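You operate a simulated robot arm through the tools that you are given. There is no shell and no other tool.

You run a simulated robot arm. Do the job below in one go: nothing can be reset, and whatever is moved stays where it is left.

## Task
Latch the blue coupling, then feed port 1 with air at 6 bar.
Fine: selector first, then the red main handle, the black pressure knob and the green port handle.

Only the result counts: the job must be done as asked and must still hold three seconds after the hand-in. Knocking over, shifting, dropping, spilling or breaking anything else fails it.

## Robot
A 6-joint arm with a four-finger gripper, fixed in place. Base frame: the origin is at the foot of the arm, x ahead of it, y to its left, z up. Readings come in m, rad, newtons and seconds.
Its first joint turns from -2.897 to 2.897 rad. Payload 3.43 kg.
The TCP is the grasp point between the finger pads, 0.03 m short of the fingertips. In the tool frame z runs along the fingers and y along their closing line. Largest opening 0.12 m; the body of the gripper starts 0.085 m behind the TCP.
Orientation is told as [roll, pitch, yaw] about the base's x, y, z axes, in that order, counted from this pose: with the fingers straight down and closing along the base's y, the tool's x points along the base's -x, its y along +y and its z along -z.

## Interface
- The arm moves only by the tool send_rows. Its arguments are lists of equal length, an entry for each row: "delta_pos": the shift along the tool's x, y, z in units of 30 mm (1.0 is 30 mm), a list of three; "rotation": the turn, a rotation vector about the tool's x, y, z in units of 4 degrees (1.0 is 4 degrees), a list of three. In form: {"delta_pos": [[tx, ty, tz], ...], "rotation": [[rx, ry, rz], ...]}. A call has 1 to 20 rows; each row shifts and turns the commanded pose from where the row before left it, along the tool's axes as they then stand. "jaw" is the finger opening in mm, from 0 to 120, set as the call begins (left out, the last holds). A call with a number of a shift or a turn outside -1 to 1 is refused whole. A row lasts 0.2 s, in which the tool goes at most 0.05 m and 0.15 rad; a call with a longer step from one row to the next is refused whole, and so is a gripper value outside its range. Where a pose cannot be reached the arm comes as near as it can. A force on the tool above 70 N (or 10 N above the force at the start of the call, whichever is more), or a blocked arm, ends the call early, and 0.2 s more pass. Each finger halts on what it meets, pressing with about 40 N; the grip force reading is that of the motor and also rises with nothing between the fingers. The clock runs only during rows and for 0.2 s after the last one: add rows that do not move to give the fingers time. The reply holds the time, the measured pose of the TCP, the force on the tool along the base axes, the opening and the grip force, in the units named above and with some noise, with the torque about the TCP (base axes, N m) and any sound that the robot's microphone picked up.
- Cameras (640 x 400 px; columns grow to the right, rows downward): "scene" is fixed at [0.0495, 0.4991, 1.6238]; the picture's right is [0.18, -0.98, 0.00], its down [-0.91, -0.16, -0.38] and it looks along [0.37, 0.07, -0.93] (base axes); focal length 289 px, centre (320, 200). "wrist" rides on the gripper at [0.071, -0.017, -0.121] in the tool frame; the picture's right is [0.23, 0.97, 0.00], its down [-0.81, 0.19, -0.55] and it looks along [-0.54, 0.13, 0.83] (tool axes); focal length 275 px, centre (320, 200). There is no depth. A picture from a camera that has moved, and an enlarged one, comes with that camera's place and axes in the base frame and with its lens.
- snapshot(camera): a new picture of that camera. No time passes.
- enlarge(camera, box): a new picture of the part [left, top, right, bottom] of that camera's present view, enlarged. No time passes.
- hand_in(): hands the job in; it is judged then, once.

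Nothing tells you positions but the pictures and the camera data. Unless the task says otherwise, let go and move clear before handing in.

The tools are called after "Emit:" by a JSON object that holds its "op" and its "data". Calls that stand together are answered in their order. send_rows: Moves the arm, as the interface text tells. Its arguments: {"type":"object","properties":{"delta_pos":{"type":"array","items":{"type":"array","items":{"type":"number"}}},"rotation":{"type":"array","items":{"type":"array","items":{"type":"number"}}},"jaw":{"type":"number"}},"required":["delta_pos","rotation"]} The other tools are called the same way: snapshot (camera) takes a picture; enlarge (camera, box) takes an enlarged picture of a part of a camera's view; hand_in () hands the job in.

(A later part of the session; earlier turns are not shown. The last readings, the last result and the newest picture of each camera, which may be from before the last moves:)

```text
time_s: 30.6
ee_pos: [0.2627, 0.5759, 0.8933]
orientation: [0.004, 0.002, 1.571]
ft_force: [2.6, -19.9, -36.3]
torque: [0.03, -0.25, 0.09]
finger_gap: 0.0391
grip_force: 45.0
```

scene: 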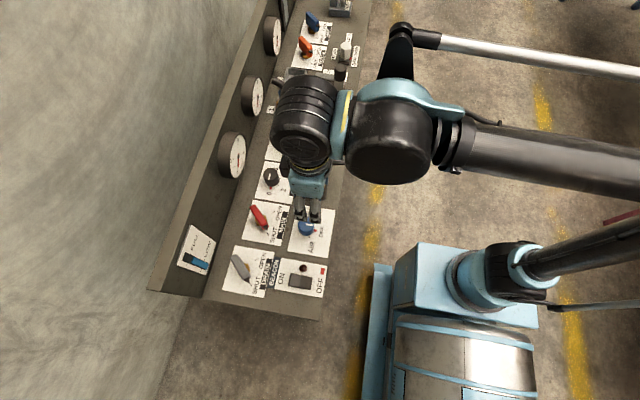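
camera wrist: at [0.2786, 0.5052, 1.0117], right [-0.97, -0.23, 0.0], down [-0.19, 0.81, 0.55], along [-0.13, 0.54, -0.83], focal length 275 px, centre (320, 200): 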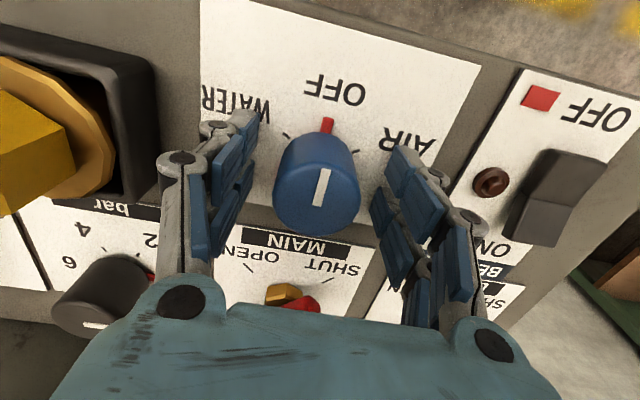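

Forces are mostly relieved, so I begin turning clockwise (tool +z), 20° first.

Emit:
{"op": "send_rows", "data": {"delta_pos": [[0.03, 0, 0.04], [0, 0, 0], [0, 0, 0], [0, 0, 0], [0, 0, 0], [0, 0, 0]], "rotation": [[0, 0, 0], [0, 0, 1], [0, 0, 1], [0, 0, 1], [0, 0, 1], [0, 0, 1]]}}

Emit:
{"op": "snapshot", "data": {"camera": "wrist"}}

Emit:
{"op": "enlarge", "data": {"camera": "scene", "box": [270, 200, 350, 250]}}

```text
time_s: 32.0
ee_pos: [0.2622, 0.5756, 0.8943]
orientation: [0.002, 0.0, 1.22]
ft_force: [-26.2, -17.4, -12.6]
torque: [0.54, 0.5, -0.02]
finger_gap: 0.039
grip_force: 44.8
```

```text
taken
camera wrist: at [0.2555, 0.5032, 1.0134], right [-0.99, 0.12, 0.0], down [0.1, 0.83, 0.55], along [0.06, 0.55, -0.83], focal length 275 px, centre (320, 200)
```

wrist: 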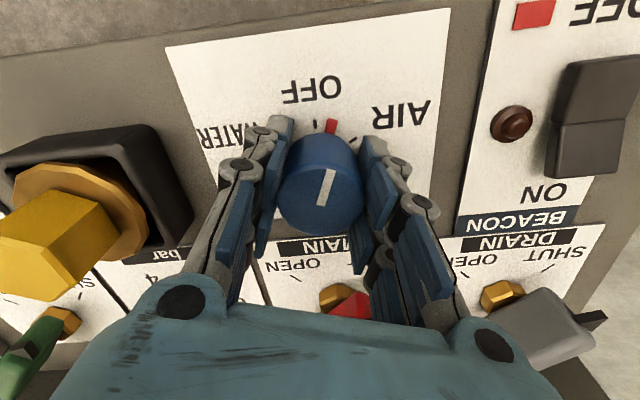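

```text
8.00 times, centred on (310, 225) of scene
camera zoom: at [0.0495, 0.4991, 1.6238], right [0.18, -0.98, 0.0], down [-0.91, -0.16, -0.38], along [0.37, 0.07, -0.93], focal length 2315 px, centre (400, 0)
```

zoom: 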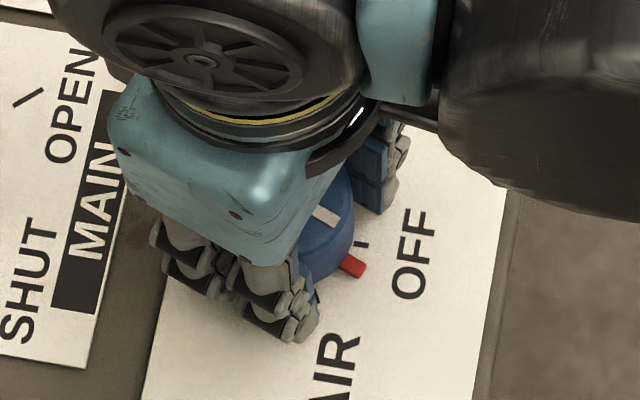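

The knob follows. I turn the remaining 40°.

Emit:
{"op": "send_rows", "data": {"delta_pos": [[0, 0.02, 0], [0, 0, 0], [0, 0, 0], [0, 0, 0], [0, 0, 0], [0, 0, 0], [0, 0, 0], [0, 0, 0], [0, 0, 0], [0, 0, 0], [0, 0, 0]], "rotation": [[0, 0, 1], [0, 0, 1], [0, 0, 1], [0, 0, 1], [0, 0, 1], [0, 0, 1], [0, 0, 1], [0, 0, 1], [0, 0, 1], [0, 0, 1], [0, 0, 0]]}}

Emit:
{"op": "snapshot", "data": {"camera": "wrist"}}

Emit:
{"op": "enlarge", "data": {"camera": "wrist", "box": [240, 80, 400, 180]}}

```text
time_s: 34.4
ee_pos: [0.2643, 0.5754, 0.8932]
orientation: [0.0, 0.002, 0.52]
ft_force: [-14.5, -37.3, -28.8]
torque: [-0.65, 0.32, 0.51]
finger_gap: 0.0395
grip_force: 45.1
```

```text
taken
camera wrist: at [0.2111, 0.5257, 1.0136], right [-0.68, 0.73, 0.0], down [0.61, 0.57, 0.55], along [0.4, 0.38, -0.83], focal length 275 px, centre (320, 200)
```

wrist: 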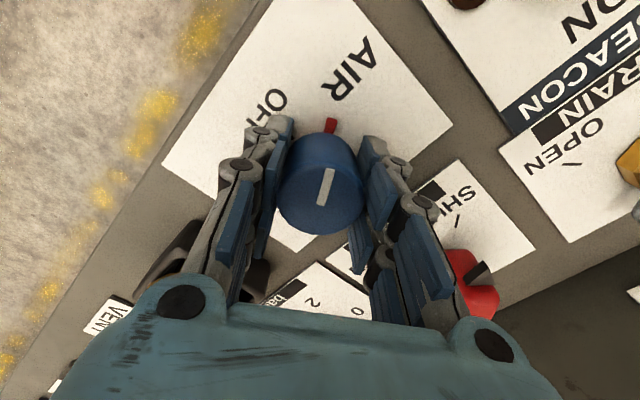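

```text
4.00 times, centred on (320, 130) of wrist
camera zoom: at [0.2111, 0.5257, 1.0136], right [-0.68, 0.73, 0.0], down [0.61, 0.57, 0.55], along [0.4, 0.38, -0.83], focal length 1101 px, centre (320, 480)
```

zoom: 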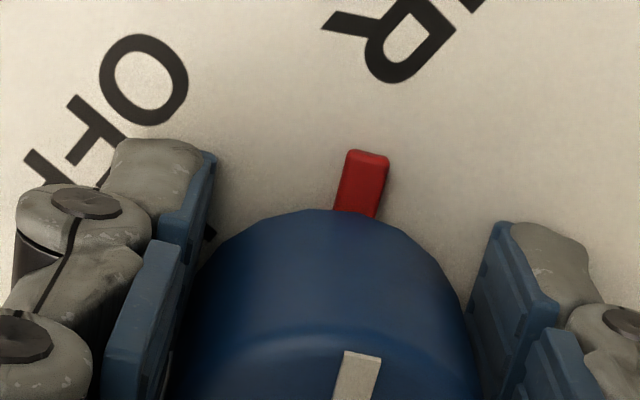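

The index now covers the AIR tick. I release and rise, then verify.

Emit:
{"op": "send_rows", "data": {"delta_pos": [[0, 0, 0], [0, 0, 0], [0, 0, 0], [0, 0, -1], [0, 0, -1], [0, 0, -1], [0, 0, 0]], "rotation": [[0, 0, 0], [0, 0, 0], [0, 0, 0], [0, 0, 0], [0, 0, 0], [0, 0, 0], [0, 0, 0]], "jaw": 75}}

Emit:
{"op": "snapshot", "data": {"camera": "wrist"}}

Emit:
{"op": "enlarge", "data": {"camera": "wrist", "box": [240, 50, 400, 150]}}

Emit:
{"op": "enlarge", "data": {"camera": "scene", "box": [270, 200, 350, 250]}}

```text
time_s: 36.0
ee_pos: [0.2644, 0.5733, 0.9831]
orientation: [0.001, 0.0, 0.522]
ft_force: [-0.5, -0.3, 0.4]
torque: [-0.01, -0.04, 0.0]
finger_gap: 0.0748
grip_force: 0.1
```

```text
taken
camera wrist: at [0.2109, 0.5243, 1.1033], right [-0.68, 0.73, 0.0], down [0.61, 0.57, 0.55], along [0.4, 0.38, -0.83], focal length 275 px, centre (320, 200)
```

wrist: 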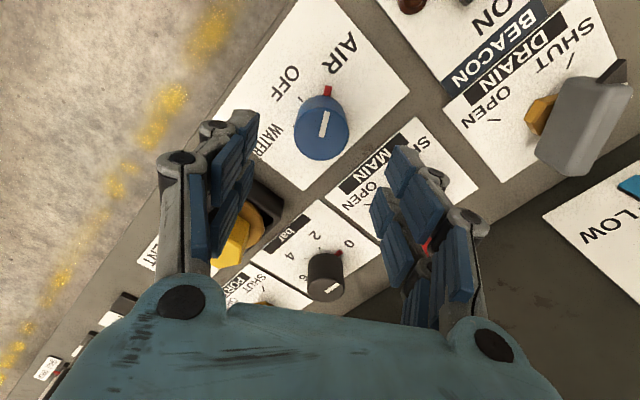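

```text
4.00 times, centred on (320, 100) of wrist
camera zoom: at [0.2109, 0.5243, 1.1033], right [-0.68, 0.73, 0.0], down [0.61, 0.57, 0.55], along [0.4, 0.38, -0.83], focal length 1101 px, centre (320, 600)
```

zoom: 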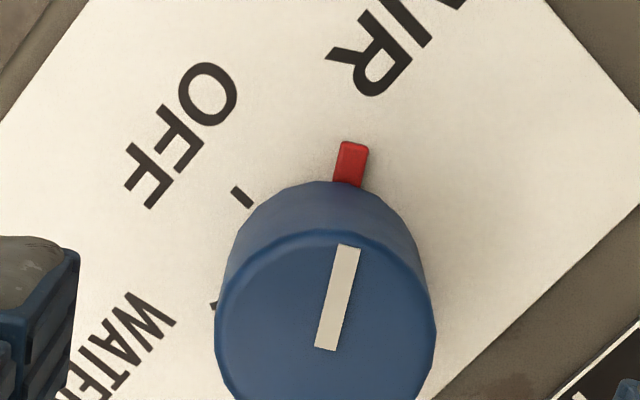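

```text
8.00 times, centred on (310, 225) of scene
camera zoom: at [0.0495, 0.4991, 1.6238], right [0.18, -0.98, 0.0], down [-0.91, -0.16, -0.38], along [0.37, 0.07, -0.93], focal length 2315 px, centre (400, 0)
```

zoom: 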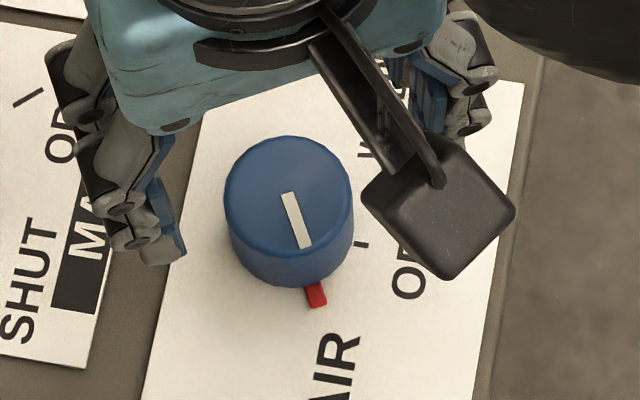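

The selector now rests on AIR. Next is the red MAIN handle near (0.262, 0.70). I reposition the camera to see its shape, direction and height clearly.

Emit:
{"op": "send_rows", "data": {"delta_pos": [[0, 0, -1], [0, 0, -0.6], [0.6, 0.8, 0], [0, 0.8, 0], [0, 0.7, 0], [0, 0, 0], [0, 0, 0], [0, 0, 0], [0, 0, 0], [0, 0, 0]], "rotation": [[0, 0, 0], [0, 0, 0], [0, 0, 0], [0, 0, 0], [0, 0, 0], [0, 0, -1], [0, 0, -1], [0, 0, -1], [0, 0, -0.75], [0, 0, 0]]}}

Emit:
{"op": "snapshot", "data": {"camera": "wrist"}}

Emit:
{"op": "enlarge", "data": {"camera": "wrist", "box": [240, 120, 400, 220]}}

Emit:
{"op": "enlarge", "data": {"camera": "scene", "box": [230, 190, 310, 240]}}

```text
time_s: 38.2
ee_pos: [0.2135, 0.626, 1.0319]
orientation: [0.003, 0.001, 0.784]
ft_force: [0.7, 0.6, -0.2]
torque: [0.01, -0.02, 0.0]
finger_gap: 0.0749
grip_force: 0.1
```

```text
taken
camera wrist: at [0.1759, 0.5648, 1.1518], right [-0.85, 0.53, 0.0], down [0.44, 0.71, 0.55], along [0.29, 0.47, -0.83], focal length 275 px, centre (320, 200)
```

wrist: 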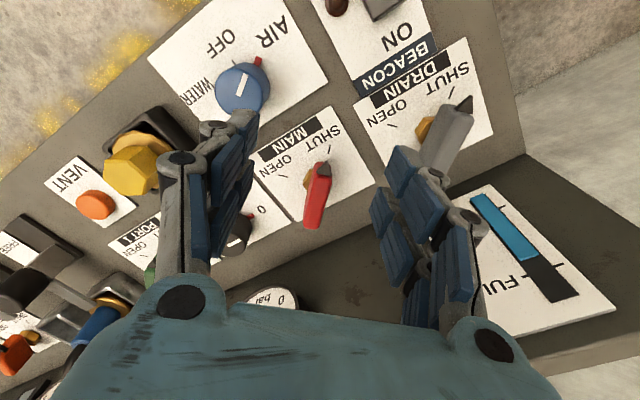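

```text
4.00 times, centred on (320, 170) of wrist
camera zoom: at [0.1759, 0.5648, 1.1518], right [-0.85, 0.53, 0.0], down [0.44, 0.71, 0.55], along [0.29, 0.47, -0.83], focal length 1101 px, centre (320, 320)
```

zoom: 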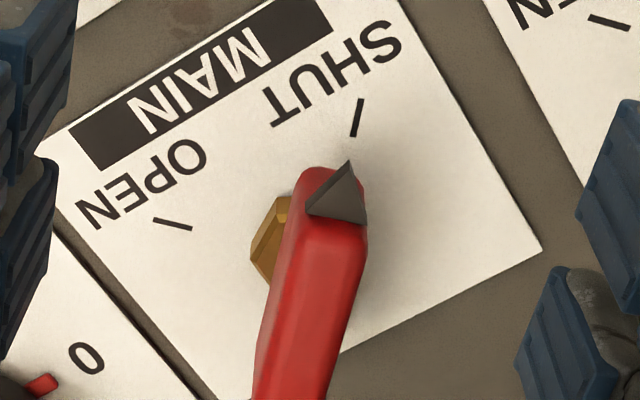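

```text
8.00 times, centred on (270, 215) of scene
camera zoom: at [0.0495, 0.4991, 1.6238], right [0.18, -0.98, 0.0], down [-0.91, -0.16, -0.38], along [0.37, 0.07, -0.93], focal length 2315 px, centre (720, 80)
```

zoom: 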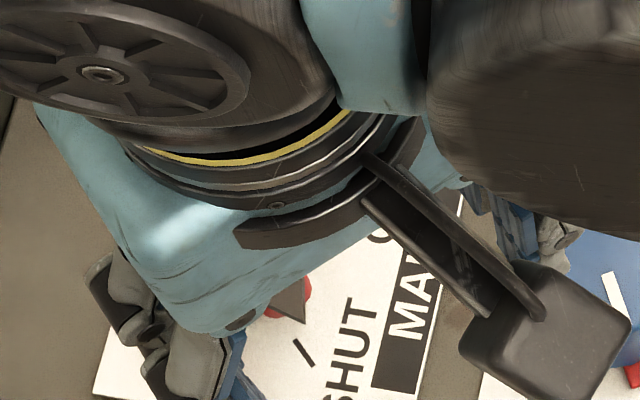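

The handle is at about 45° pointing to SHUT, centred near (0.262, 0.705), and OPEN is 90° counter-clockwise from there. I take a lower-angle view to find the handle's and hub's heights.

Emit:
{"op": "send_rows", "data": {"delta_pos": [[0.88, 0.13, 0.57], [0, 0, 1], [0, 0, 0], [0, 0, 0], [0, 0, 0], [0, 0, 0], [0, 0, 0], [0, 0, 0], [0, 0, 0], [0, 0, 0], [0, 0, 0]], "rotation": [[0, 0, 0], [0, 0, 0], [0, -1, 0], [0, -1, 0], [0, -1, 0], [0, -1, 0], [0, -1, 0], [0, -1, 0], [0, -1, 0], [0, -0.5, 0], [0, 0, 0]]}}

Emit:
{"op": "snapshot", "data": {"camera": "wrist"}}

Emit:
{"op": "enlarge", "data": {"camera": "wrist", "box": [240, 130, 400, 230]}}

```text
time_s: 40.6
ee_pos: [0.1932, 0.6106, 0.9832]
orientation: [0.003, -0.523, 0.782]
ft_force: [-0.5, -1.0, 0.1]
torque: [0.0, 0.02, 0.0]
finger_gap: 0.0748
grip_force: 0.0
```

```text
taken
camera wrist: at [0.1189, 0.5137, 1.0525], right [-0.83, 0.55, -0.11], down [0.17, 0.44, 0.88], along [0.54, 0.71, -0.45], focal length 275 px, centre (320, 200)
```

wrist: 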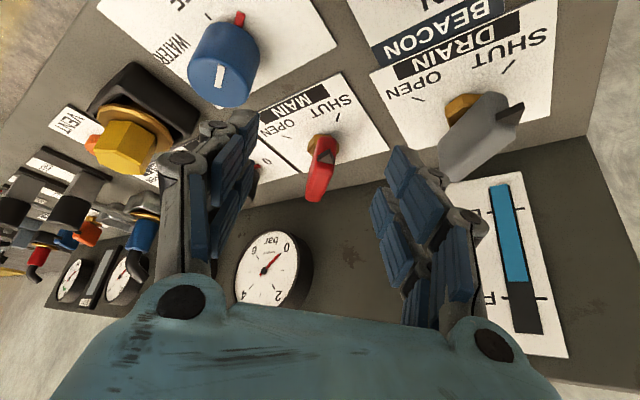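

```text
4.00 times, centred on (320, 180) of wrist
camera zoom: at [0.1189, 0.5137, 1.0525], right [-0.83, 0.55, -0.11], down [0.17, 0.44, 0.88], along [0.54, 0.71, -0.45], focal length 1101 px, centre (320, 280)
```

zoom: 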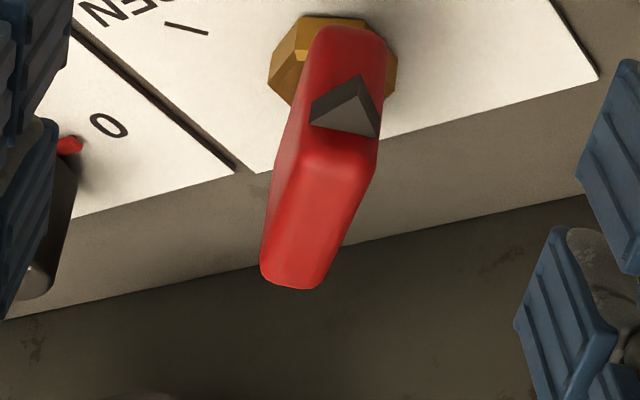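

The handle spans z≈0.885–0.916, about 18 mm wide and 71 mm long, with its pivot near (0.264, 0.703). I go upright and hover over it with the fingers across its width.

Emit:
{"op": "send_rows", "data": {"delta_pos": [[0, 0, 0], [0, 0, 0], [0, 0, 0], [0, 0, 0], [0, 0, 0], [0, 0, 0], [0, 0, 0], [0, 0, 0], [-1, 0.5, 0], [-1, 0, 0], [-1, 0, 0], [-0.85, 0, 0], [0, 0, 0]], "rotation": [[0, 1, 0], [0, 1, 0], [0, 1, 0], [0, 1, 0], [0, 1, 0], [0, 1, 0], [0, 1, 0], [0, 0.5, 0], [0, 0, 0], [0, 0, 0], [0, 0, 0], [0, 0, 0], [0, 0, 0]], "jaw": 60}}

Emit:
{"op": "snapshot", "data": {"camera": "wrist"}}

Emit:
{"op": "enlarge", "data": {"camera": "wrist", "box": [240, 80, 400, 180]}}

Emit:
{"op": "enlarge", "data": {"camera": "scene", "box": [200, 160, 360, 260]}}

```text
time_s: 43.4
ee_pos: [0.2637, 0.7024, 0.9839]
orientation: [0.003, -0.001, 0.783]
ft_force: [-0.3, -0.9, 0.5]
torque: [-0.01, 0.02, 0.01]
finger_gap: 0.0603
grip_force: 0.0
```

```text
taken
camera wrist: at [0.2253, 0.6413, 1.1037], right [-0.85, 0.53, 0.0], down [0.44, 0.71, 0.55], along [0.29, 0.47, -0.83], focal length 275 px, centre (320, 200)
```

wrist: 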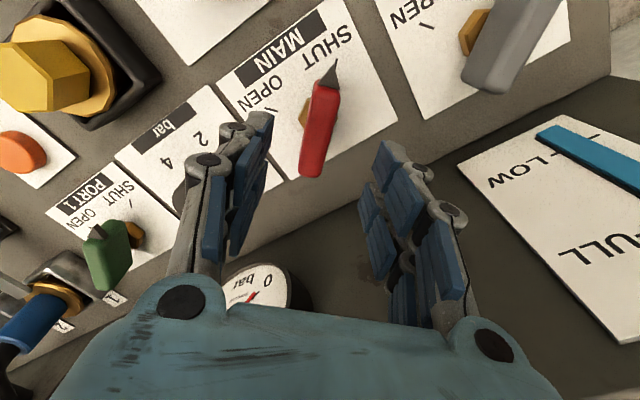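

```text
4.00 times, centred on (320, 130) of wrist
camera zoom: at [0.2253, 0.6413, 1.1037], right [-0.85, 0.53, 0.0], down [0.44, 0.71, 0.55], along [0.29, 0.47, -0.83], focal length 1101 px, centre (320, 480)
```

zoom: 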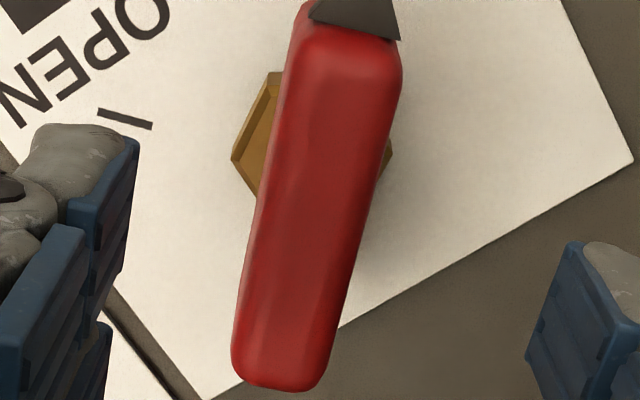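

```text
4.00 times, centred on (280, 210) of scene
camera zoom: at [0.0495, 0.4991, 1.6238], right [0.18, -0.98, 0.0], down [-0.91, -0.16, -0.38], along [0.37, 0.07, -0.93], focal length 1158 px, centre (480, 160)
```

zoom: 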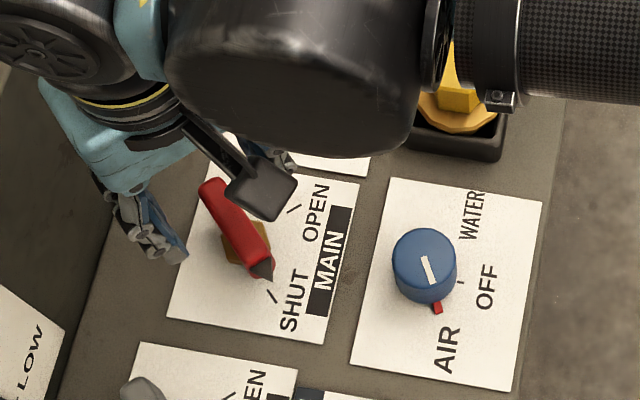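

The handle is centred under the TCP. I descend to z≈0.917, just keeping the tips above the hub, and close.

Emit:
{"op": "send_rows", "data": {"delta_pos": [[0, 0, 0.8], [0, 0, 0.8], [0, 0, 0.6], [0, 0, 0]], "rotation": [[0, 0, 0], [0, 0, 0], [0, 0, 0], [0, 0, 0]]}}

Emit:
{"op": "snapshot", "data": {"camera": "wrist"}}

```text
time_s: 44.4
ee_pos: [0.2647, 0.7045, 0.9165]
orientation: [0.002, 0.002, 0.784]
ft_force: [1.4, -0.5, 0.4]
torque: [0.02, -0.01, 0.0]
finger_gap: 0.0599
grip_force: 0.0
```

```text
taken
camera wrist: at [0.226, 0.6418, 1.037], right [-0.85, 0.53, 0.0], down [0.44, 0.71, 0.55], along [0.29, 0.47, -0.83], focal length 275 px, centre (320, 200)
```

wrist: 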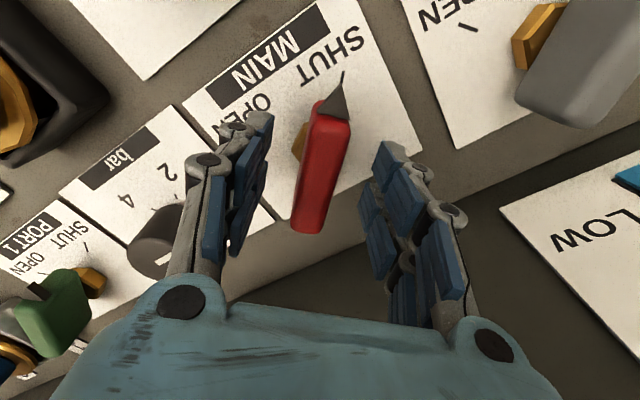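

Emit:
{"op": "send_rows", "data": {"delta_pos": [[0, 0, 0], [0, 0, 0], [0, 0, 0]], "rotation": [[0, 0, 0], [0, 0, 0], [0, 0, 0]], "jaw": 10}}

```text
time_s: 45.2
ee_pos: [0.2652, 0.7029, 0.9176]
orientation: [0.001, 0.001, 0.782]
ft_force: [17.7, -31.6, -15.9]
torque: [-0.92, -0.55, 0.23]
finger_gap: 0.0186
grip_force: 45.2
```

Gripped at 18.6 mm. I relieve the side load and start turning counter-clockwise.

Emit:
{"op": "send_rows", "data": {"delta_pos": [[0, -0.07, 0], [0, 0, 0], [0, 0, 0], [0, 0, 0], [0, 0, 0], [0, 0, 0], [0, 0, 0]], "rotation": [[0, 0, 0], [0, 0, -1], [0, 0, -1], [0, 0, -1], [0, 0, -1], [0, 0, -1], [0, 0, 0]]}}

Emit:
{"op": "snapshot", "data": {"camera": "wrist"}}

```text
time_s: 46.8
ee_pos: [0.2655, 0.7017, 0.9179]
orientation: [0.002, 0.0, 1.134]
ft_force: [-11.6, -7.5, -35.4]
torque: [-0.13, 0.32, 0.0]
finger_gap: 0.0191
grip_force: 44.9
```

```text
taken
camera wrist: at [0.2506, 0.6317, 1.0377], right [-0.98, 0.2, 0.0], down [0.17, 0.82, 0.55], along [0.11, 0.54, -0.83], focal length 275 px, centre (320, 200)
```

wrist: 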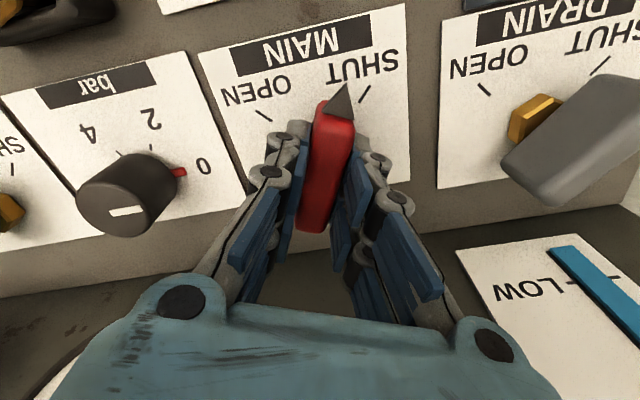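

The handle follows nicely. I continue in two stages.

Emit:
{"op": "send_rows", "data": {"delta_pos": [[0, 0, 0.03], [0, 0, 0], [0, 0, 0], [0, 0, 0], [0, 0, 0], [0, 0, 0], [0, 0, 0], [0, 0, 0], [0, 0, 0], [0, 0, 0], [0, 0, 0]], "rotation": [[0, 0, -1], [0, 0, -1], [0, 0, -1], [0, 0, -1], [0, 0, -1], [0, 0, -1], [0, 0, -1], [0, 0, -1], [0, 0, -1], [0, 0, -1], [0, 0, 0]]}}

```text
time_s: 49.2
ee_pos: [0.2625, 0.7025, 0.9165]
orientation: [0.001, 0.0, 1.832]
ft_force: [-39.9, 30.3, 14.9]
torque: [1.03, 1.17, -0.1]
finger_gap: 0.0188
grip_force: 45.0
```

Emit:
{"op": "send_rows", "data": {"delta_pos": [[-0.07, 0.07, 0], [0, 0, 0], [0, 0, 0], [0, 0, 0], [0, 0, 0], [0, 0, 0], [0, 0, 0], [0, 0, 0], [0, 0, 0]], "rotation": [[0, 0, 0], [0, 0, -1], [0, 0, -1], [0, 0, -1], [0, 0, -1], [0, 0, -1], [0, 0, -1], [0, 0, -1], [0, 0, 0]]}}

Emit:
{"op": "snapshot", "data": {"camera": "wrist"}}

Emit:
{"op": "enlarge", "data": {"camera": "wrist", "box": [240, 60, 400, 160]}}

```text
time_s: 51.2
ee_pos: [0.2613, 0.7032, 0.9177]
orientation: [0.001, -0.003, 2.322]
ft_force: [-13.5, -15.0, 10.4]
torque: [-0.51, 0.43, -0.08]
finger_gap: 0.0213
grip_force: 9.8
```

```text
taken
camera wrist: at [0.323, 0.6631, 1.038], right [-0.56, -0.83, 0.0], down [-0.69, 0.46, 0.55], along [-0.46, 0.31, -0.83], focal length 275 px, centre (320, 200)
```

wrist: 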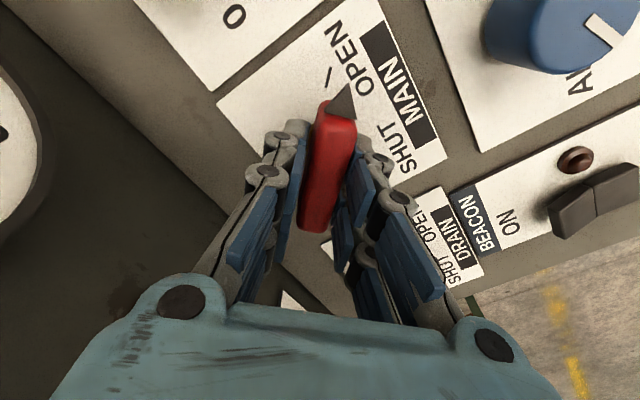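

```text
4.00 times, centred on (320, 110) of wrist
camera zoom: at [0.323, 0.6631, 1.038], right [-0.56, -0.83, 0.0], down [-0.69, 0.46, 0.55], along [-0.46, 0.31, -0.83], focal length 1101 px, centre (320, 560)
```

zoom: 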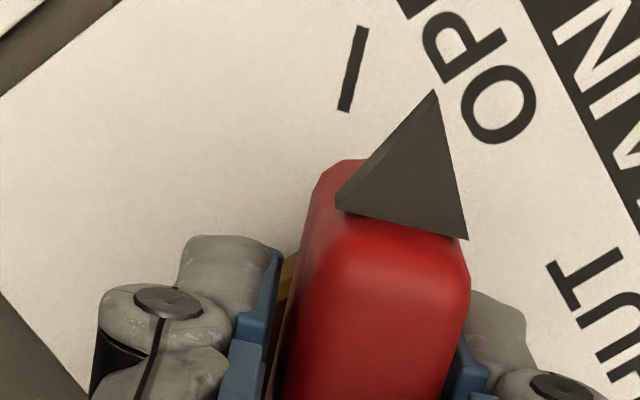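

The handle looks a few degrees short of the OPEN tick. I turn slightly further, watching the torque.

Emit:
{"op": "send_rows", "data": {"delta_pos": [[0, 0, 0], [0, 0, 0], [0, 0, 0]], "rotation": [[0, 0, -0.8], [0, 0, -0.7], [0, 0, 0]]}}

Emit:
{"op": "enlarge", "data": {"camera": "wrist", "box": [240, 60, 400, 160]}}

Emit:
{"op": "enlarge", "data": {"camera": "scene", "box": [200, 160, 360, 260]}}

```text
time_s: 52.0
ee_pos: [0.2608, 0.702, 0.9169]
orientation: [-0.001, -0.001, 2.426]
ft_force: [-26.0, -9.6, 0.8]
torque: [-0.27, 0.74, -0.75]
finger_gap: 0.0241
grip_force: 12.8
```

```text
4.00 times, centred on (320, 110) of wrist
camera zoom: at [0.3272, 0.6696, 1.0375], right [-0.47, -0.89, 0.0], down [-0.74, 0.39, 0.55], along [-0.49, 0.26, -0.83], focal length 1101 px, centre (320, 560)
```

zoom: 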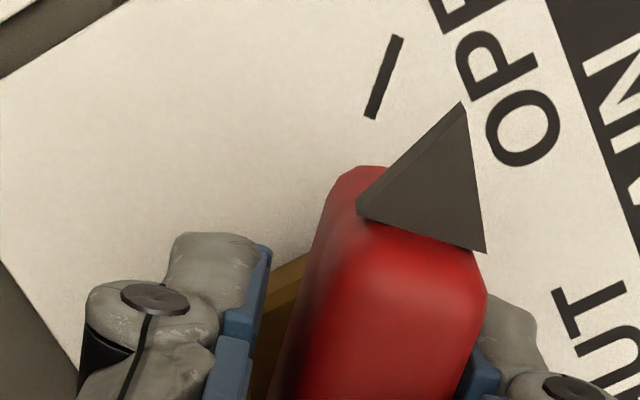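

```text
4.00 times, centred on (280, 210) of scene
camera zoom: at [0.0495, 0.4991, 1.6238], right [0.18, -0.98, 0.0], down [-0.91, -0.16, -0.38], along [0.37, 0.07, -0.93], focal length 1158 px, centre (480, 160)
```

zoom: 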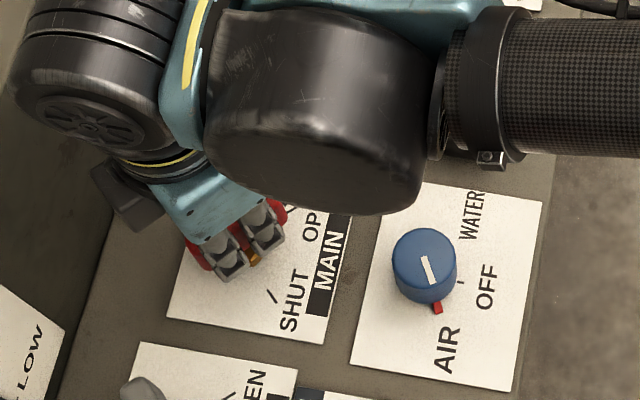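

The handle no longer follows the fingers (gap widening, torque building), so it's likely at its end stop. I release, rise, and check.

Emit:
{"op": "send_rows", "data": {"delta_pos": [[0, 0, 0], [0, 0, 0], [0, 0, 0], [0, 0, -1], [0, 0, -1], [0, 0, -1], [0, 0, -1], [0, 0, 0]], "rotation": [[0, 0, 0], [0, 0, 0], [0, 0, 0], [0, 0, 0], [0, 0, 0], [0, 0, 0], [0, 0, 0], [0, 0, 0]], "jaw": 70}}

Emit:
{"op": "snapshot", "data": {"camera": "wrist"}}

Emit:
{"op": "enlarge", "data": {"camera": "wrist", "box": [240, 60, 400, 160]}}

Emit:
{"op": "enlarge", "data": {"camera": "scene", "box": [200, 160, 360, 260]}}

```text
time_s: 53.8
ee_pos: [0.263, 0.7021, 1.0357]
orientation: [0.002, -0.002, 2.424]
ft_force: [-0.7, 0.5, 0.5]
torque: [0.02, -0.02, -0.03]
finger_gap: 0.0701
grip_force: 0.1
```

```text
taken
camera wrist: at [0.329, 0.6681, 1.1554], right [-0.47, -0.88, 0.0], down [-0.74, 0.39, 0.55], along [-0.49, 0.26, -0.83], focal length 275 px, centre (320, 200)
```

wrist: 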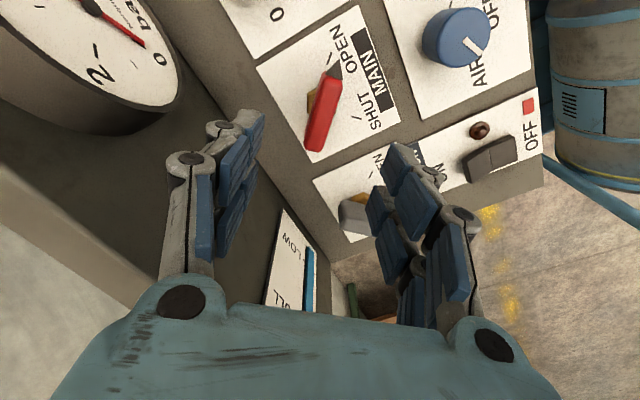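

```text
4.00 times, centred on (320, 110) of wrist
camera zoom: at [0.329, 0.6681, 1.1554], right [-0.47, -0.88, 0.0], down [-0.74, 0.39, 0.55], along [-0.49, 0.26, -0.83], focal length 1101 px, centre (320, 560)
```

zoom: 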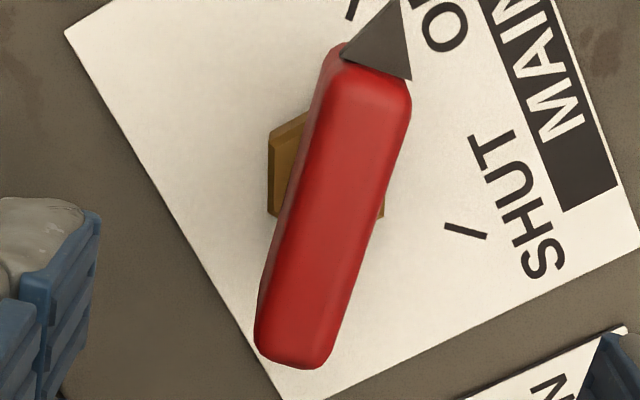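

```text
4.00 times, centred on (280, 210) of scene
camera zoom: at [0.0495, 0.4991, 1.6238], right [0.18, -0.98, 0.0], down [-0.91, -0.16, -0.38], along [0.37, 0.07, -0.93], focal length 1158 px, centre (480, 160)
```

zoom: 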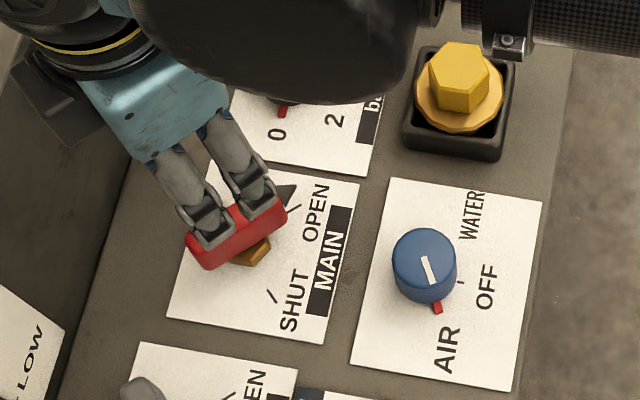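

MAIN is on OPEN: the pointer relates to its tick the same way as it did at SHUT. Next is the pressure knob near (0.391, 0.705), where 6 is about 180° counter-clockwise from 0, so I'll do it in two grips. I move over and turn the wrist back.

Emit:
{"op": "send_rows", "data": {"delta_pos": [[1, -0.3, 0], [1, -0.3, 0], [1, -0.3, 0], [1, -0.39, 0], [0.53, 0, 0], [0, 0, 0], [0, 0, 0], [0, 0, 0], [0, 0, 0], [0, 0, 0], [0, 0, 0], [0, 0, 0], [0, 0, 0], [0, 0, 0], [0, 0, 0], [0, 0, 0], [0, 0, 0], [0, 0, 0], [0, 0, 0]], "rotation": [[0, 0, 0], [0, 0, 0], [0, 0, 0], [0, 0, 0], [0, 0, 0], [0, 0, 1], [0, 0, 1], [0, 0, 1], [0, 0, 1], [0, 0, 1], [0, 0, 1], [0, 0, 1], [0, 0, 1], [0, 0, 1], [0, 0, 1], [0, 0, 1], [0, 0, 1], [0, 0, 0.2], [0, 0, 0]]}}

Emit:
{"op": "snapshot", "data": {"camera": "wrist"}}

Emit:
{"op": "enlarge", "data": {"camera": "wrist", "box": [240, 100, 400, 200]}}

Emit:
{"op": "snapshot", "data": {"camera": "scene"}}

```text
time_s: 57.8
ee_pos: [0.3903, 0.6423, 1.0375]
orientation: [0.001, 0.001, 1.571]
ft_force: [-0.3, -1.1, -0.1]
torque: [-0.01, -0.01, 0.0]
finger_gap: 0.07
grip_force: 0.1
```

```text
taken
camera wrist: at [0.4082, 0.5719, 1.1572], right [-0.97, -0.23, 0.0], down [-0.19, 0.81, 0.55], along [-0.13, 0.54, -0.83], focal length 275 px, centre (320, 200)
```

wrist: 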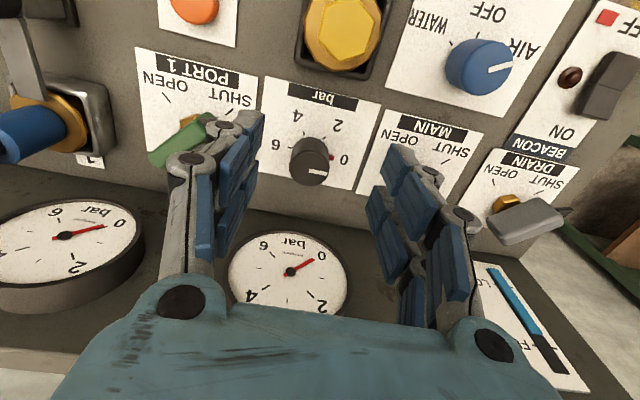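

```text
4.00 times, centred on (320, 150) of wrist
camera zoom: at [0.4082, 0.5719, 1.1572], right [-0.97, -0.23, 0.0], down [-0.19, 0.81, 0.55], along [-0.13, 0.54, -0.83], focal length 1101 px, centre (320, 400)
```

zoom: 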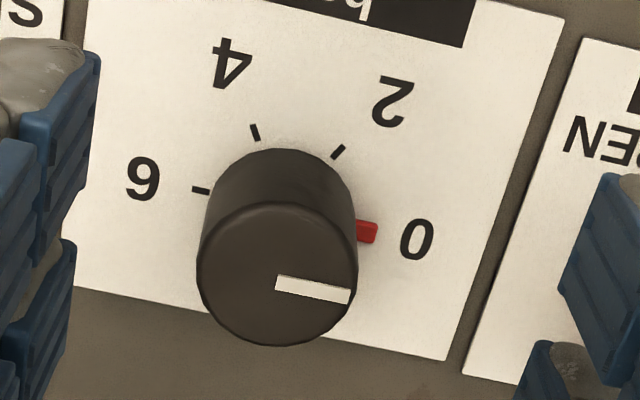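

```text
taken
```

scene: 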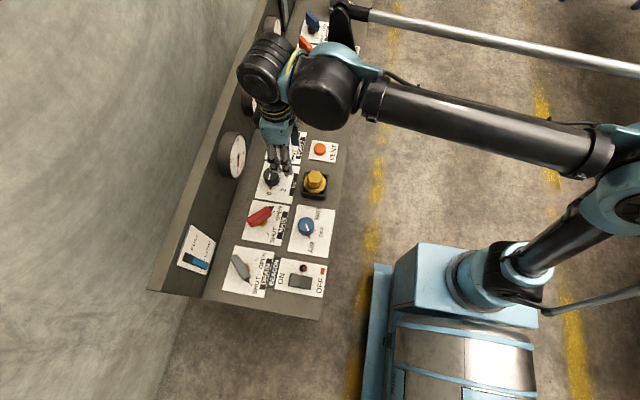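

The ticks fit a knob centre of about (0.387, 0.706) with 60° per 2 bar. I go above it with yaw at 45°.

Emit:
{"op": "send_rows", "data": {"delta_pos": [[-1, 0.1, 0], [-1, 0, 0], [-0.1, 0, 0], [0, 0, 0], [0, 0, 0], [0, 0, 0], [0, 0, 0], [0, 0, 0], [0, 0, 0], [0, 0, 0], [0, 0, 0], [0, 0, 0], [0, 0, 0], [0, 0, 0], [0, 0, 1], [0, 0, 1], [0, 0, 0]], "rotation": [[0, 0, 0], [0, 0, 0], [0, 0, 0.25], [0, 0, 1], [0, 0, 1], [0, 0, 1], [0, 0, 1], [0, 0, 1], [0, 0, 1], [0, 0, 1], [0, 0, 1], [0, 0, 1], [0, 0, 1], [0, 0, 1], [0, 0, 0], [0, 0, 0], [0, 0, 0]]}}

Emit:
{"op": "snapshot", "data": {"camera": "wrist"}}

Emit:
{"op": "enlarge", "data": {"camera": "scene", "box": [200, 110, 360, 210]}}

```text
time_s: 61.4
ee_pos: [0.3877, 0.7079, 0.9765]
orientation: [0.001, 0.0, 0.786]
ft_force: [-0.1, -0.8, 0.3]
torque: [0.0, 0.0, 0.02]
finger_gap: 0.0699
grip_force: 0.1
```

```text
taken
camera wrist: at [0.3495, 0.6449, 1.0975], right [-0.85, 0.52, 0.0], down [0.44, 0.71, 0.55], along [0.29, 0.47, -0.83], focal length 275 px, centre (320, 200)
```

wrist: 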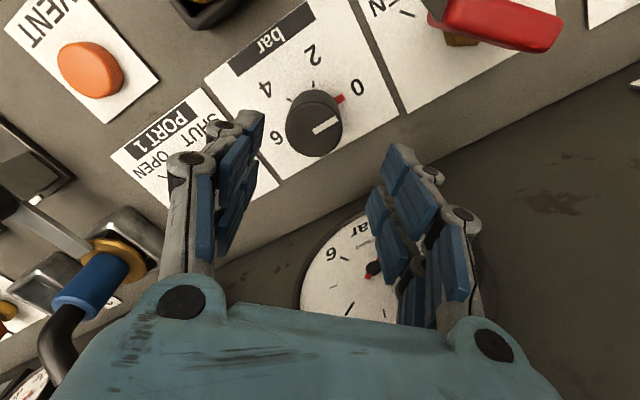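

```text
4.00 times, centred on (280, 160) of scene
camera zoom: at [0.0495, 0.4991, 1.6238], right [0.18, -0.98, 0.0], down [-0.91, -0.16, -0.38], along [0.37, 0.07, -0.93], focal length 1158 px, centre (480, 360)
```

zoom: 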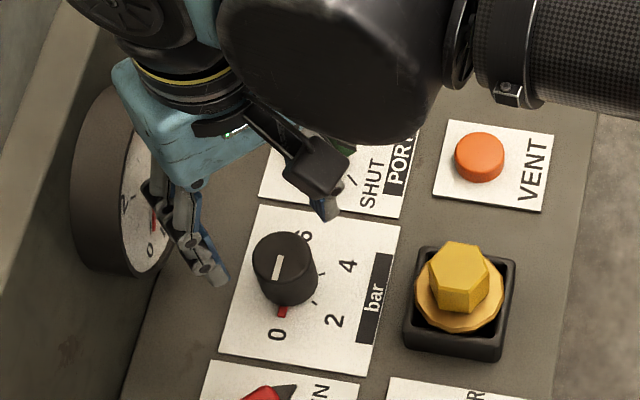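

Emit:
{"op": "send_rows", "data": {"delta_pos": [[0.09, -0.09, 0], [0, 0, 1], [0, 0, 1], [0, 0, 0.95], [0, 0, 0]], "rotation": [[0, 0, 0], [0, 0, 0], [0, 0, 0], [0, 0, 0], [0, 0, 0]]}}

Emit:
{"op": "snapshot", "data": {"camera": "wrist"}}

```text
time_s: 62.6
ee_pos: [0.3879, 0.704, 0.8905]
orientation: [0.0, -0.003, 0.785]
ft_force: [8.2, 7.1, 37.0]
torque: [0.13, -0.21, 0.03]
finger_gap: 0.071
grip_force: 1.0
```

```text
taken
camera wrist: at [0.3492, 0.6414, 1.0098], right [-0.85, 0.52, 0.0], down [0.44, 0.71, 0.55], along [0.29, 0.47, -0.83], focal length 275 px, centre (320, 200)
```

wrist: 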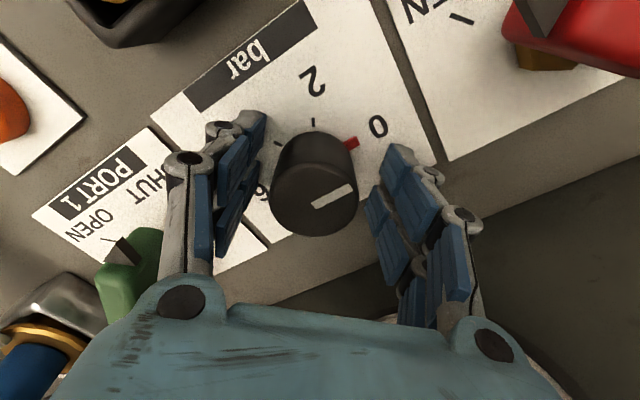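

Force indicates the fingertips just touched something (the deck plate), so I raise 5 mm before closing.

Emit:
{"op": "send_rows", "data": {"delta_pos": [[0, 0, -0.2], [0, 0, 0]], "rotation": [[0, 0, 0], [0, 0, 0]]}}

```text
time_s: 63.2
ee_pos: [0.3861, 0.7037, 0.8934]
orientation: [0.002, 0.004, 0.787]
ft_force: [-0.9, 0.3, -0.6]
torque: [-0.02, 0.02, -0.02]
finger_gap: 0.0699
grip_force: 0.0
```

Emit:
{"op": "send_rows", "data": {"delta_pos": [[0, 0, -0.08], [0, 0, 0], [0, 0, 0], [0, 0, 0]], "rotation": [[0, 0, 0], [0, 0, 0], [0, 0, 0], [0, 0, 0]], "jaw": 32}}

```text
time_s: 64.2
ee_pos: [0.3873, 0.7022, 0.898]
orientation: [-0.001, -0.001, 0.784]
ft_force: [18.5, -14.9, -2.5]
torque: [-0.41, -0.42, 0.25]
finger_gap: 0.0449
grip_force: 11.5
```

Gripped at 45 mm. I ease the side load and start turning counter-clockwise.

Emit:
{"op": "send_rows", "data": {"delta_pos": [[0, -0.06, 0], [0, 0, 0], [0, 0, 0], [0, 0, 0], [0, 0, 0], [0, 0, 0], [0, 0, 0]], "rotation": [[0, 0, 0], [0, 0, -1], [0, 0, -1], [0, 0, -1], [0, 0, -1], [0, 0, -1], [0, 0, 0]]}}

Emit:
{"op": "snapshot", "data": {"camera": "wrist"}}

```text
time_s: 65.8
ee_pos: [0.3891, 0.7014, 0.8974]
orientation: [0.002, 0.0, 1.137]
ft_force: [0.3, 3.5, 5.3]
torque: [0.02, 0.21, 0.04]
finger_gap: 0.0402
grip_force: 45.4
```

```text
taken
camera wrist: at [0.3748, 0.6299, 1.0173], right [-0.98, 0.2, 0.0], down [0.17, 0.82, 0.55], along [0.11, 0.54, -0.83], focal length 275 px, centre (320, 200)
```

wrist: 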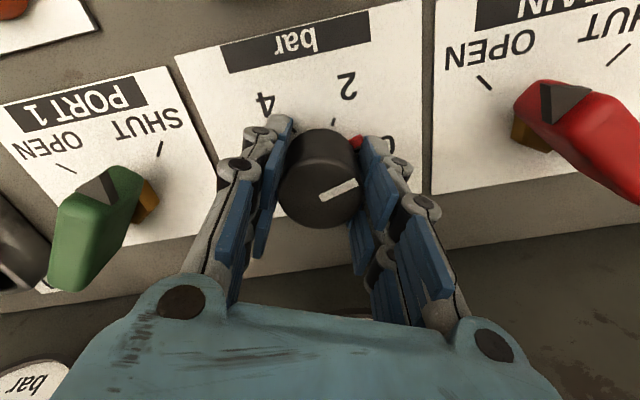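

The knob turns with the gripper. I continue to yaw 135°.

Emit:
{"op": "send_rows", "data": {"delta_pos": [[0, 0, 0], [0, 0, 0], [0, 0, 0], [0, 0, 0], [0, 0, 0], [0, 0, 0], [0, 0, 0], [0, 0, 0], [0, 0, 0], [0, 0, 0], [0, 0, 0], [0, 0, 0], [0, 0, 0], [0, 0, 0], [0, 0, 0], [0, 0, 0], [0, 0, 0], [0, 0, 0]], "rotation": [[0, 0, -1], [0, 0, -1], [0, 0, -1], [0, 0, -1], [0, 0, -1], [0, 0, -1], [0, 0, -1], [0, 0, -1], [0, 0, -1], [0, 0, -1], [0, 0, -1], [0, 0, -1], [0, 0, -1], [0, 0, -1], [0, 0, -1], [0, 0, -1], [0, 0, -1], [0, 0, 0]]}}

Emit:
{"op": "snapshot", "data": {"camera": "wrist"}}

```text
time_s: 69.6
ee_pos: [0.3867, 0.7002, 0.8968]
orientation: [0.003, -0.001, 2.326]
ft_force: [-39.2, -6.9, -10.2]
torque: [-0.19, 0.8, -0.06]
finger_gap: 0.04
grip_force: 45.7
```

```text
taken
camera wrist: at [0.4493, 0.661, 1.0172], right [-0.55, -0.83, 0.0], down [-0.69, 0.46, 0.55], along [-0.46, 0.3, -0.83], focal length 275 px, centre (320, 200)
```

wrist: 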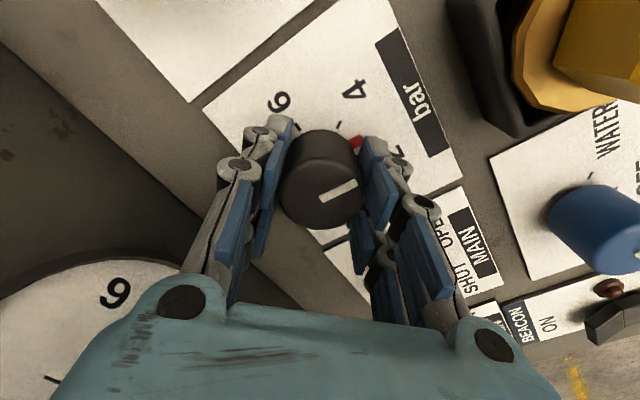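

About 3 bar now. I release, rise, turn the wrist back 92°, and regrip.

Emit:
{"op": "send_rows", "data": {"delta_pos": [[0, 0, 0], [0, 0, 0], [0, 0, 0], [0, 0, -1], [0, 0, -1], [0, 0, 0], [0, 0, 0], [0, 0, 0], [0, 0, 0], [0, 0, 0], [0, 0, 0], [0, 0, 0], [0, 0, 0], [0, 0, 0], [0, 0, 0], [0, 0, 0], [0, 0, 0], [0, 0, 0]], "rotation": [[0, 0, 0], [0, 0, 0], [0, 0, 0], [0, 0, 0], [0, 0, 0], [0, 0, 1], [0, 0, 1], [0, 0, 1], [0, 0, 1], [0, 0, 1], [0, 0, 1], [0, 0, 1], [0, 0, 1], [0, 0, 1], [0, 0, 1], [0, 0, 1], [0, 0, 1], [0, 0, 1]], "jaw": 70}}

Emit:
{"op": "send_rows", "data": {"delta_pos": [[0, 0, 0], [0, 0, 0], [0, 0, 0], [0, 0, 0], [0, 0, 0], [0, 0, 0], [0, 0, 0], [0, 0, 0], [0, 0, 0], [0, 0, 0], [0, 0, 0]], "rotation": [[0, 0, 1], [0, 0, 1], [0, 0, 1], [0, 0, 1], [0, 0, 1], [0, 0, 1], [0, 0, 1], [0, 0, 1], [0, 0, 1], [0, 0, 1], [0, 0, 0]]}}

Emit:
{"op": "snapshot", "data": {"camera": "wrist"}}

Emit:
{"op": "enlarge", "data": {"camera": "wrist", "box": [240, 60, 400, 160]}}

```text
time_s: 73.4
ee_pos: [0.39, 0.7014, 0.9573]
orientation: [0.001, 0.001, 1.413]
ft_force: [0.0, -0.5, 0.1]
torque: [-0.05, -0.02, 0.01]
finger_gap: 0.0699
grip_force: 0.1
```

```text
time_s: 75.8
ee_pos: [0.3892, 0.7007, 0.9566]
orientation: [0.0, 0.001, 0.715]
ft_force: [0.8, -0.2, -0.1]
torque: [0.0, 0.0, 0.02]
finger_gap: 0.0703
grip_force: 0.0
```

```text
taken
camera wrist: at [0.347, 0.6418, 1.0769], right [-0.81, 0.58, 0.0], down [0.49, 0.68, 0.55], along [0.32, 0.45, -0.83], focal length 275 px, centre (320, 200)
```

wrist: 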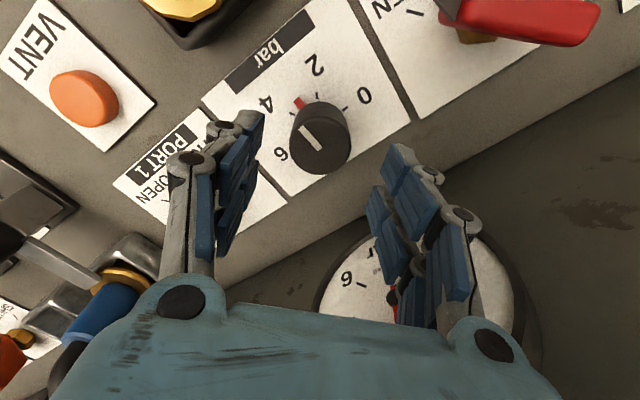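

```text
4.00 times, centred on (320, 110) of wrist
camera zoom: at [0.347, 0.6418, 1.0769], right [-0.81, 0.58, 0.0], down [0.49, 0.68, 0.55], along [0.32, 0.45, -0.83], focal length 1101 px, centre (320, 560)
```

zoom: 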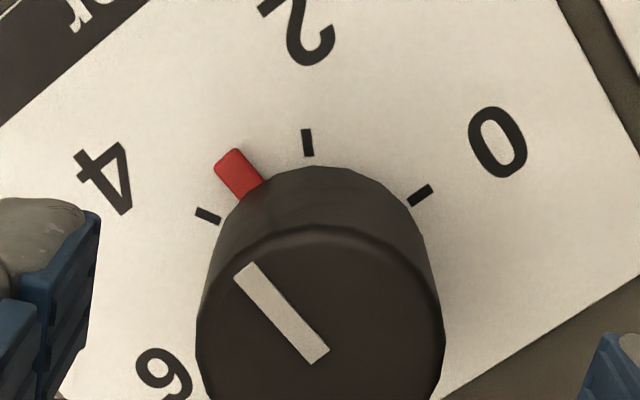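

Index sits at about -y (≈3.1 bar), so roughly 88° more. I descend and regrip.

Emit:
{"op": "send_rows", "data": {"delta_pos": [[-0.05, 0.05, 1], [0, 0, 0.97], [0, 0, 0]], "rotation": [[0, 0, 0], [0, 0, 0], [0, 0, 0]]}}

Emit:
{"op": "send_rows", "data": {"delta_pos": [[0, 0, 0], [0, 0, 0], [0, 0, 0], [0, 0, 0]], "rotation": [[0, 0, 0], [0, 0, 0], [0, 0, 0], [0, 0, 0]], "jaw": 32}}

```text
time_s: 76.6
ee_pos: [0.3889, 0.704, 0.8963]
orientation: [0.0, 0.002, 0.718]
ft_force: [-0.1, 0.0, 0.3]
torque: [-0.01, 0.0, 0.01]
finger_gap: 0.0697
grip_force: 0.1
```

```text
time_s: 77.6
ee_pos: [0.3905, 0.704, 0.8973]
orientation: [0.001, 0.0, 0.718]
ft_force: [12.1, -18.5, -5.1]
torque: [-0.37, -0.25, 0.03]
finger_gap: 0.0443
grip_force: 11.1
```

Emit:
{"op": "send_rows", "data": {"delta_pos": [[0, -0.06, 0], [0, 0, 0], [0, 0, 0], [0, 0, 0], [0, 0, 0], [0, 0, 0], [0, 0, 0], [0, 0, 0], [0, 0, 0], [0, 0, 0], [0, 0, 0], [0, 0, 0], [0, 0, 0], [0, 0, 0], [0, 0, 0], [0, 0, 0]], "rotation": [[0, 0, 0], [0, 0, -1], [0, 0, -1], [0, 0, -1], [0, 0, -1], [0, 0, -1], [0, 0, -1], [0, 0, -1], [0, 0, -1], [0, 0, -1], [0, 0, -1], [0, 0, -1], [0, 0, -1], [0, 0, -1], [0, 0, -1], [0, 0, 0]]}}

Emit:
{"op": "snapshot", "data": {"camera": "wrist"}}

Emit:
{"op": "enlarge", "data": {"camera": "wrist", "box": [240, 80, 400, 180]}}

```text
time_s: 81.0
ee_pos: [0.3885, 0.7034, 0.8968]
orientation: [0.001, 0.0, 1.697]
ft_force: [-41.9, 11.3, -7.2]
torque: [0.18, 0.96, -0.11]
finger_gap: 0.0404
grip_force: 45.3
```

```text
taken
camera wrist: at [0.4148, 0.6345, 1.0175], right [-0.94, -0.35, 0.0], down [-0.29, 0.78, 0.55], along [-0.2, 0.52, -0.83], focal length 275 px, centre (320, 200)
```

wrist: 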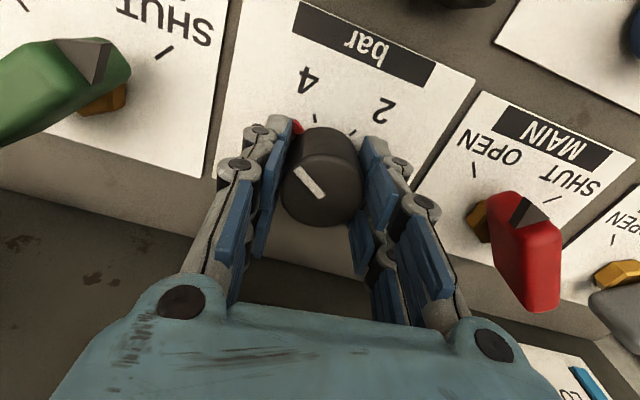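

```text
4.00 times, centred on (320, 130) of wrist
camera zoom: at [0.4148, 0.6345, 1.0175], right [-0.94, -0.35, 0.0], down [-0.29, 0.78, 0.55], along [-0.2, 0.52, -0.83], focal length 1101 px, centre (320, 480)
```

zoom: 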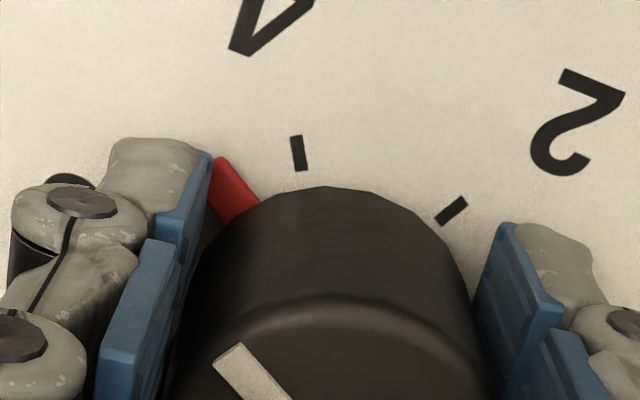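

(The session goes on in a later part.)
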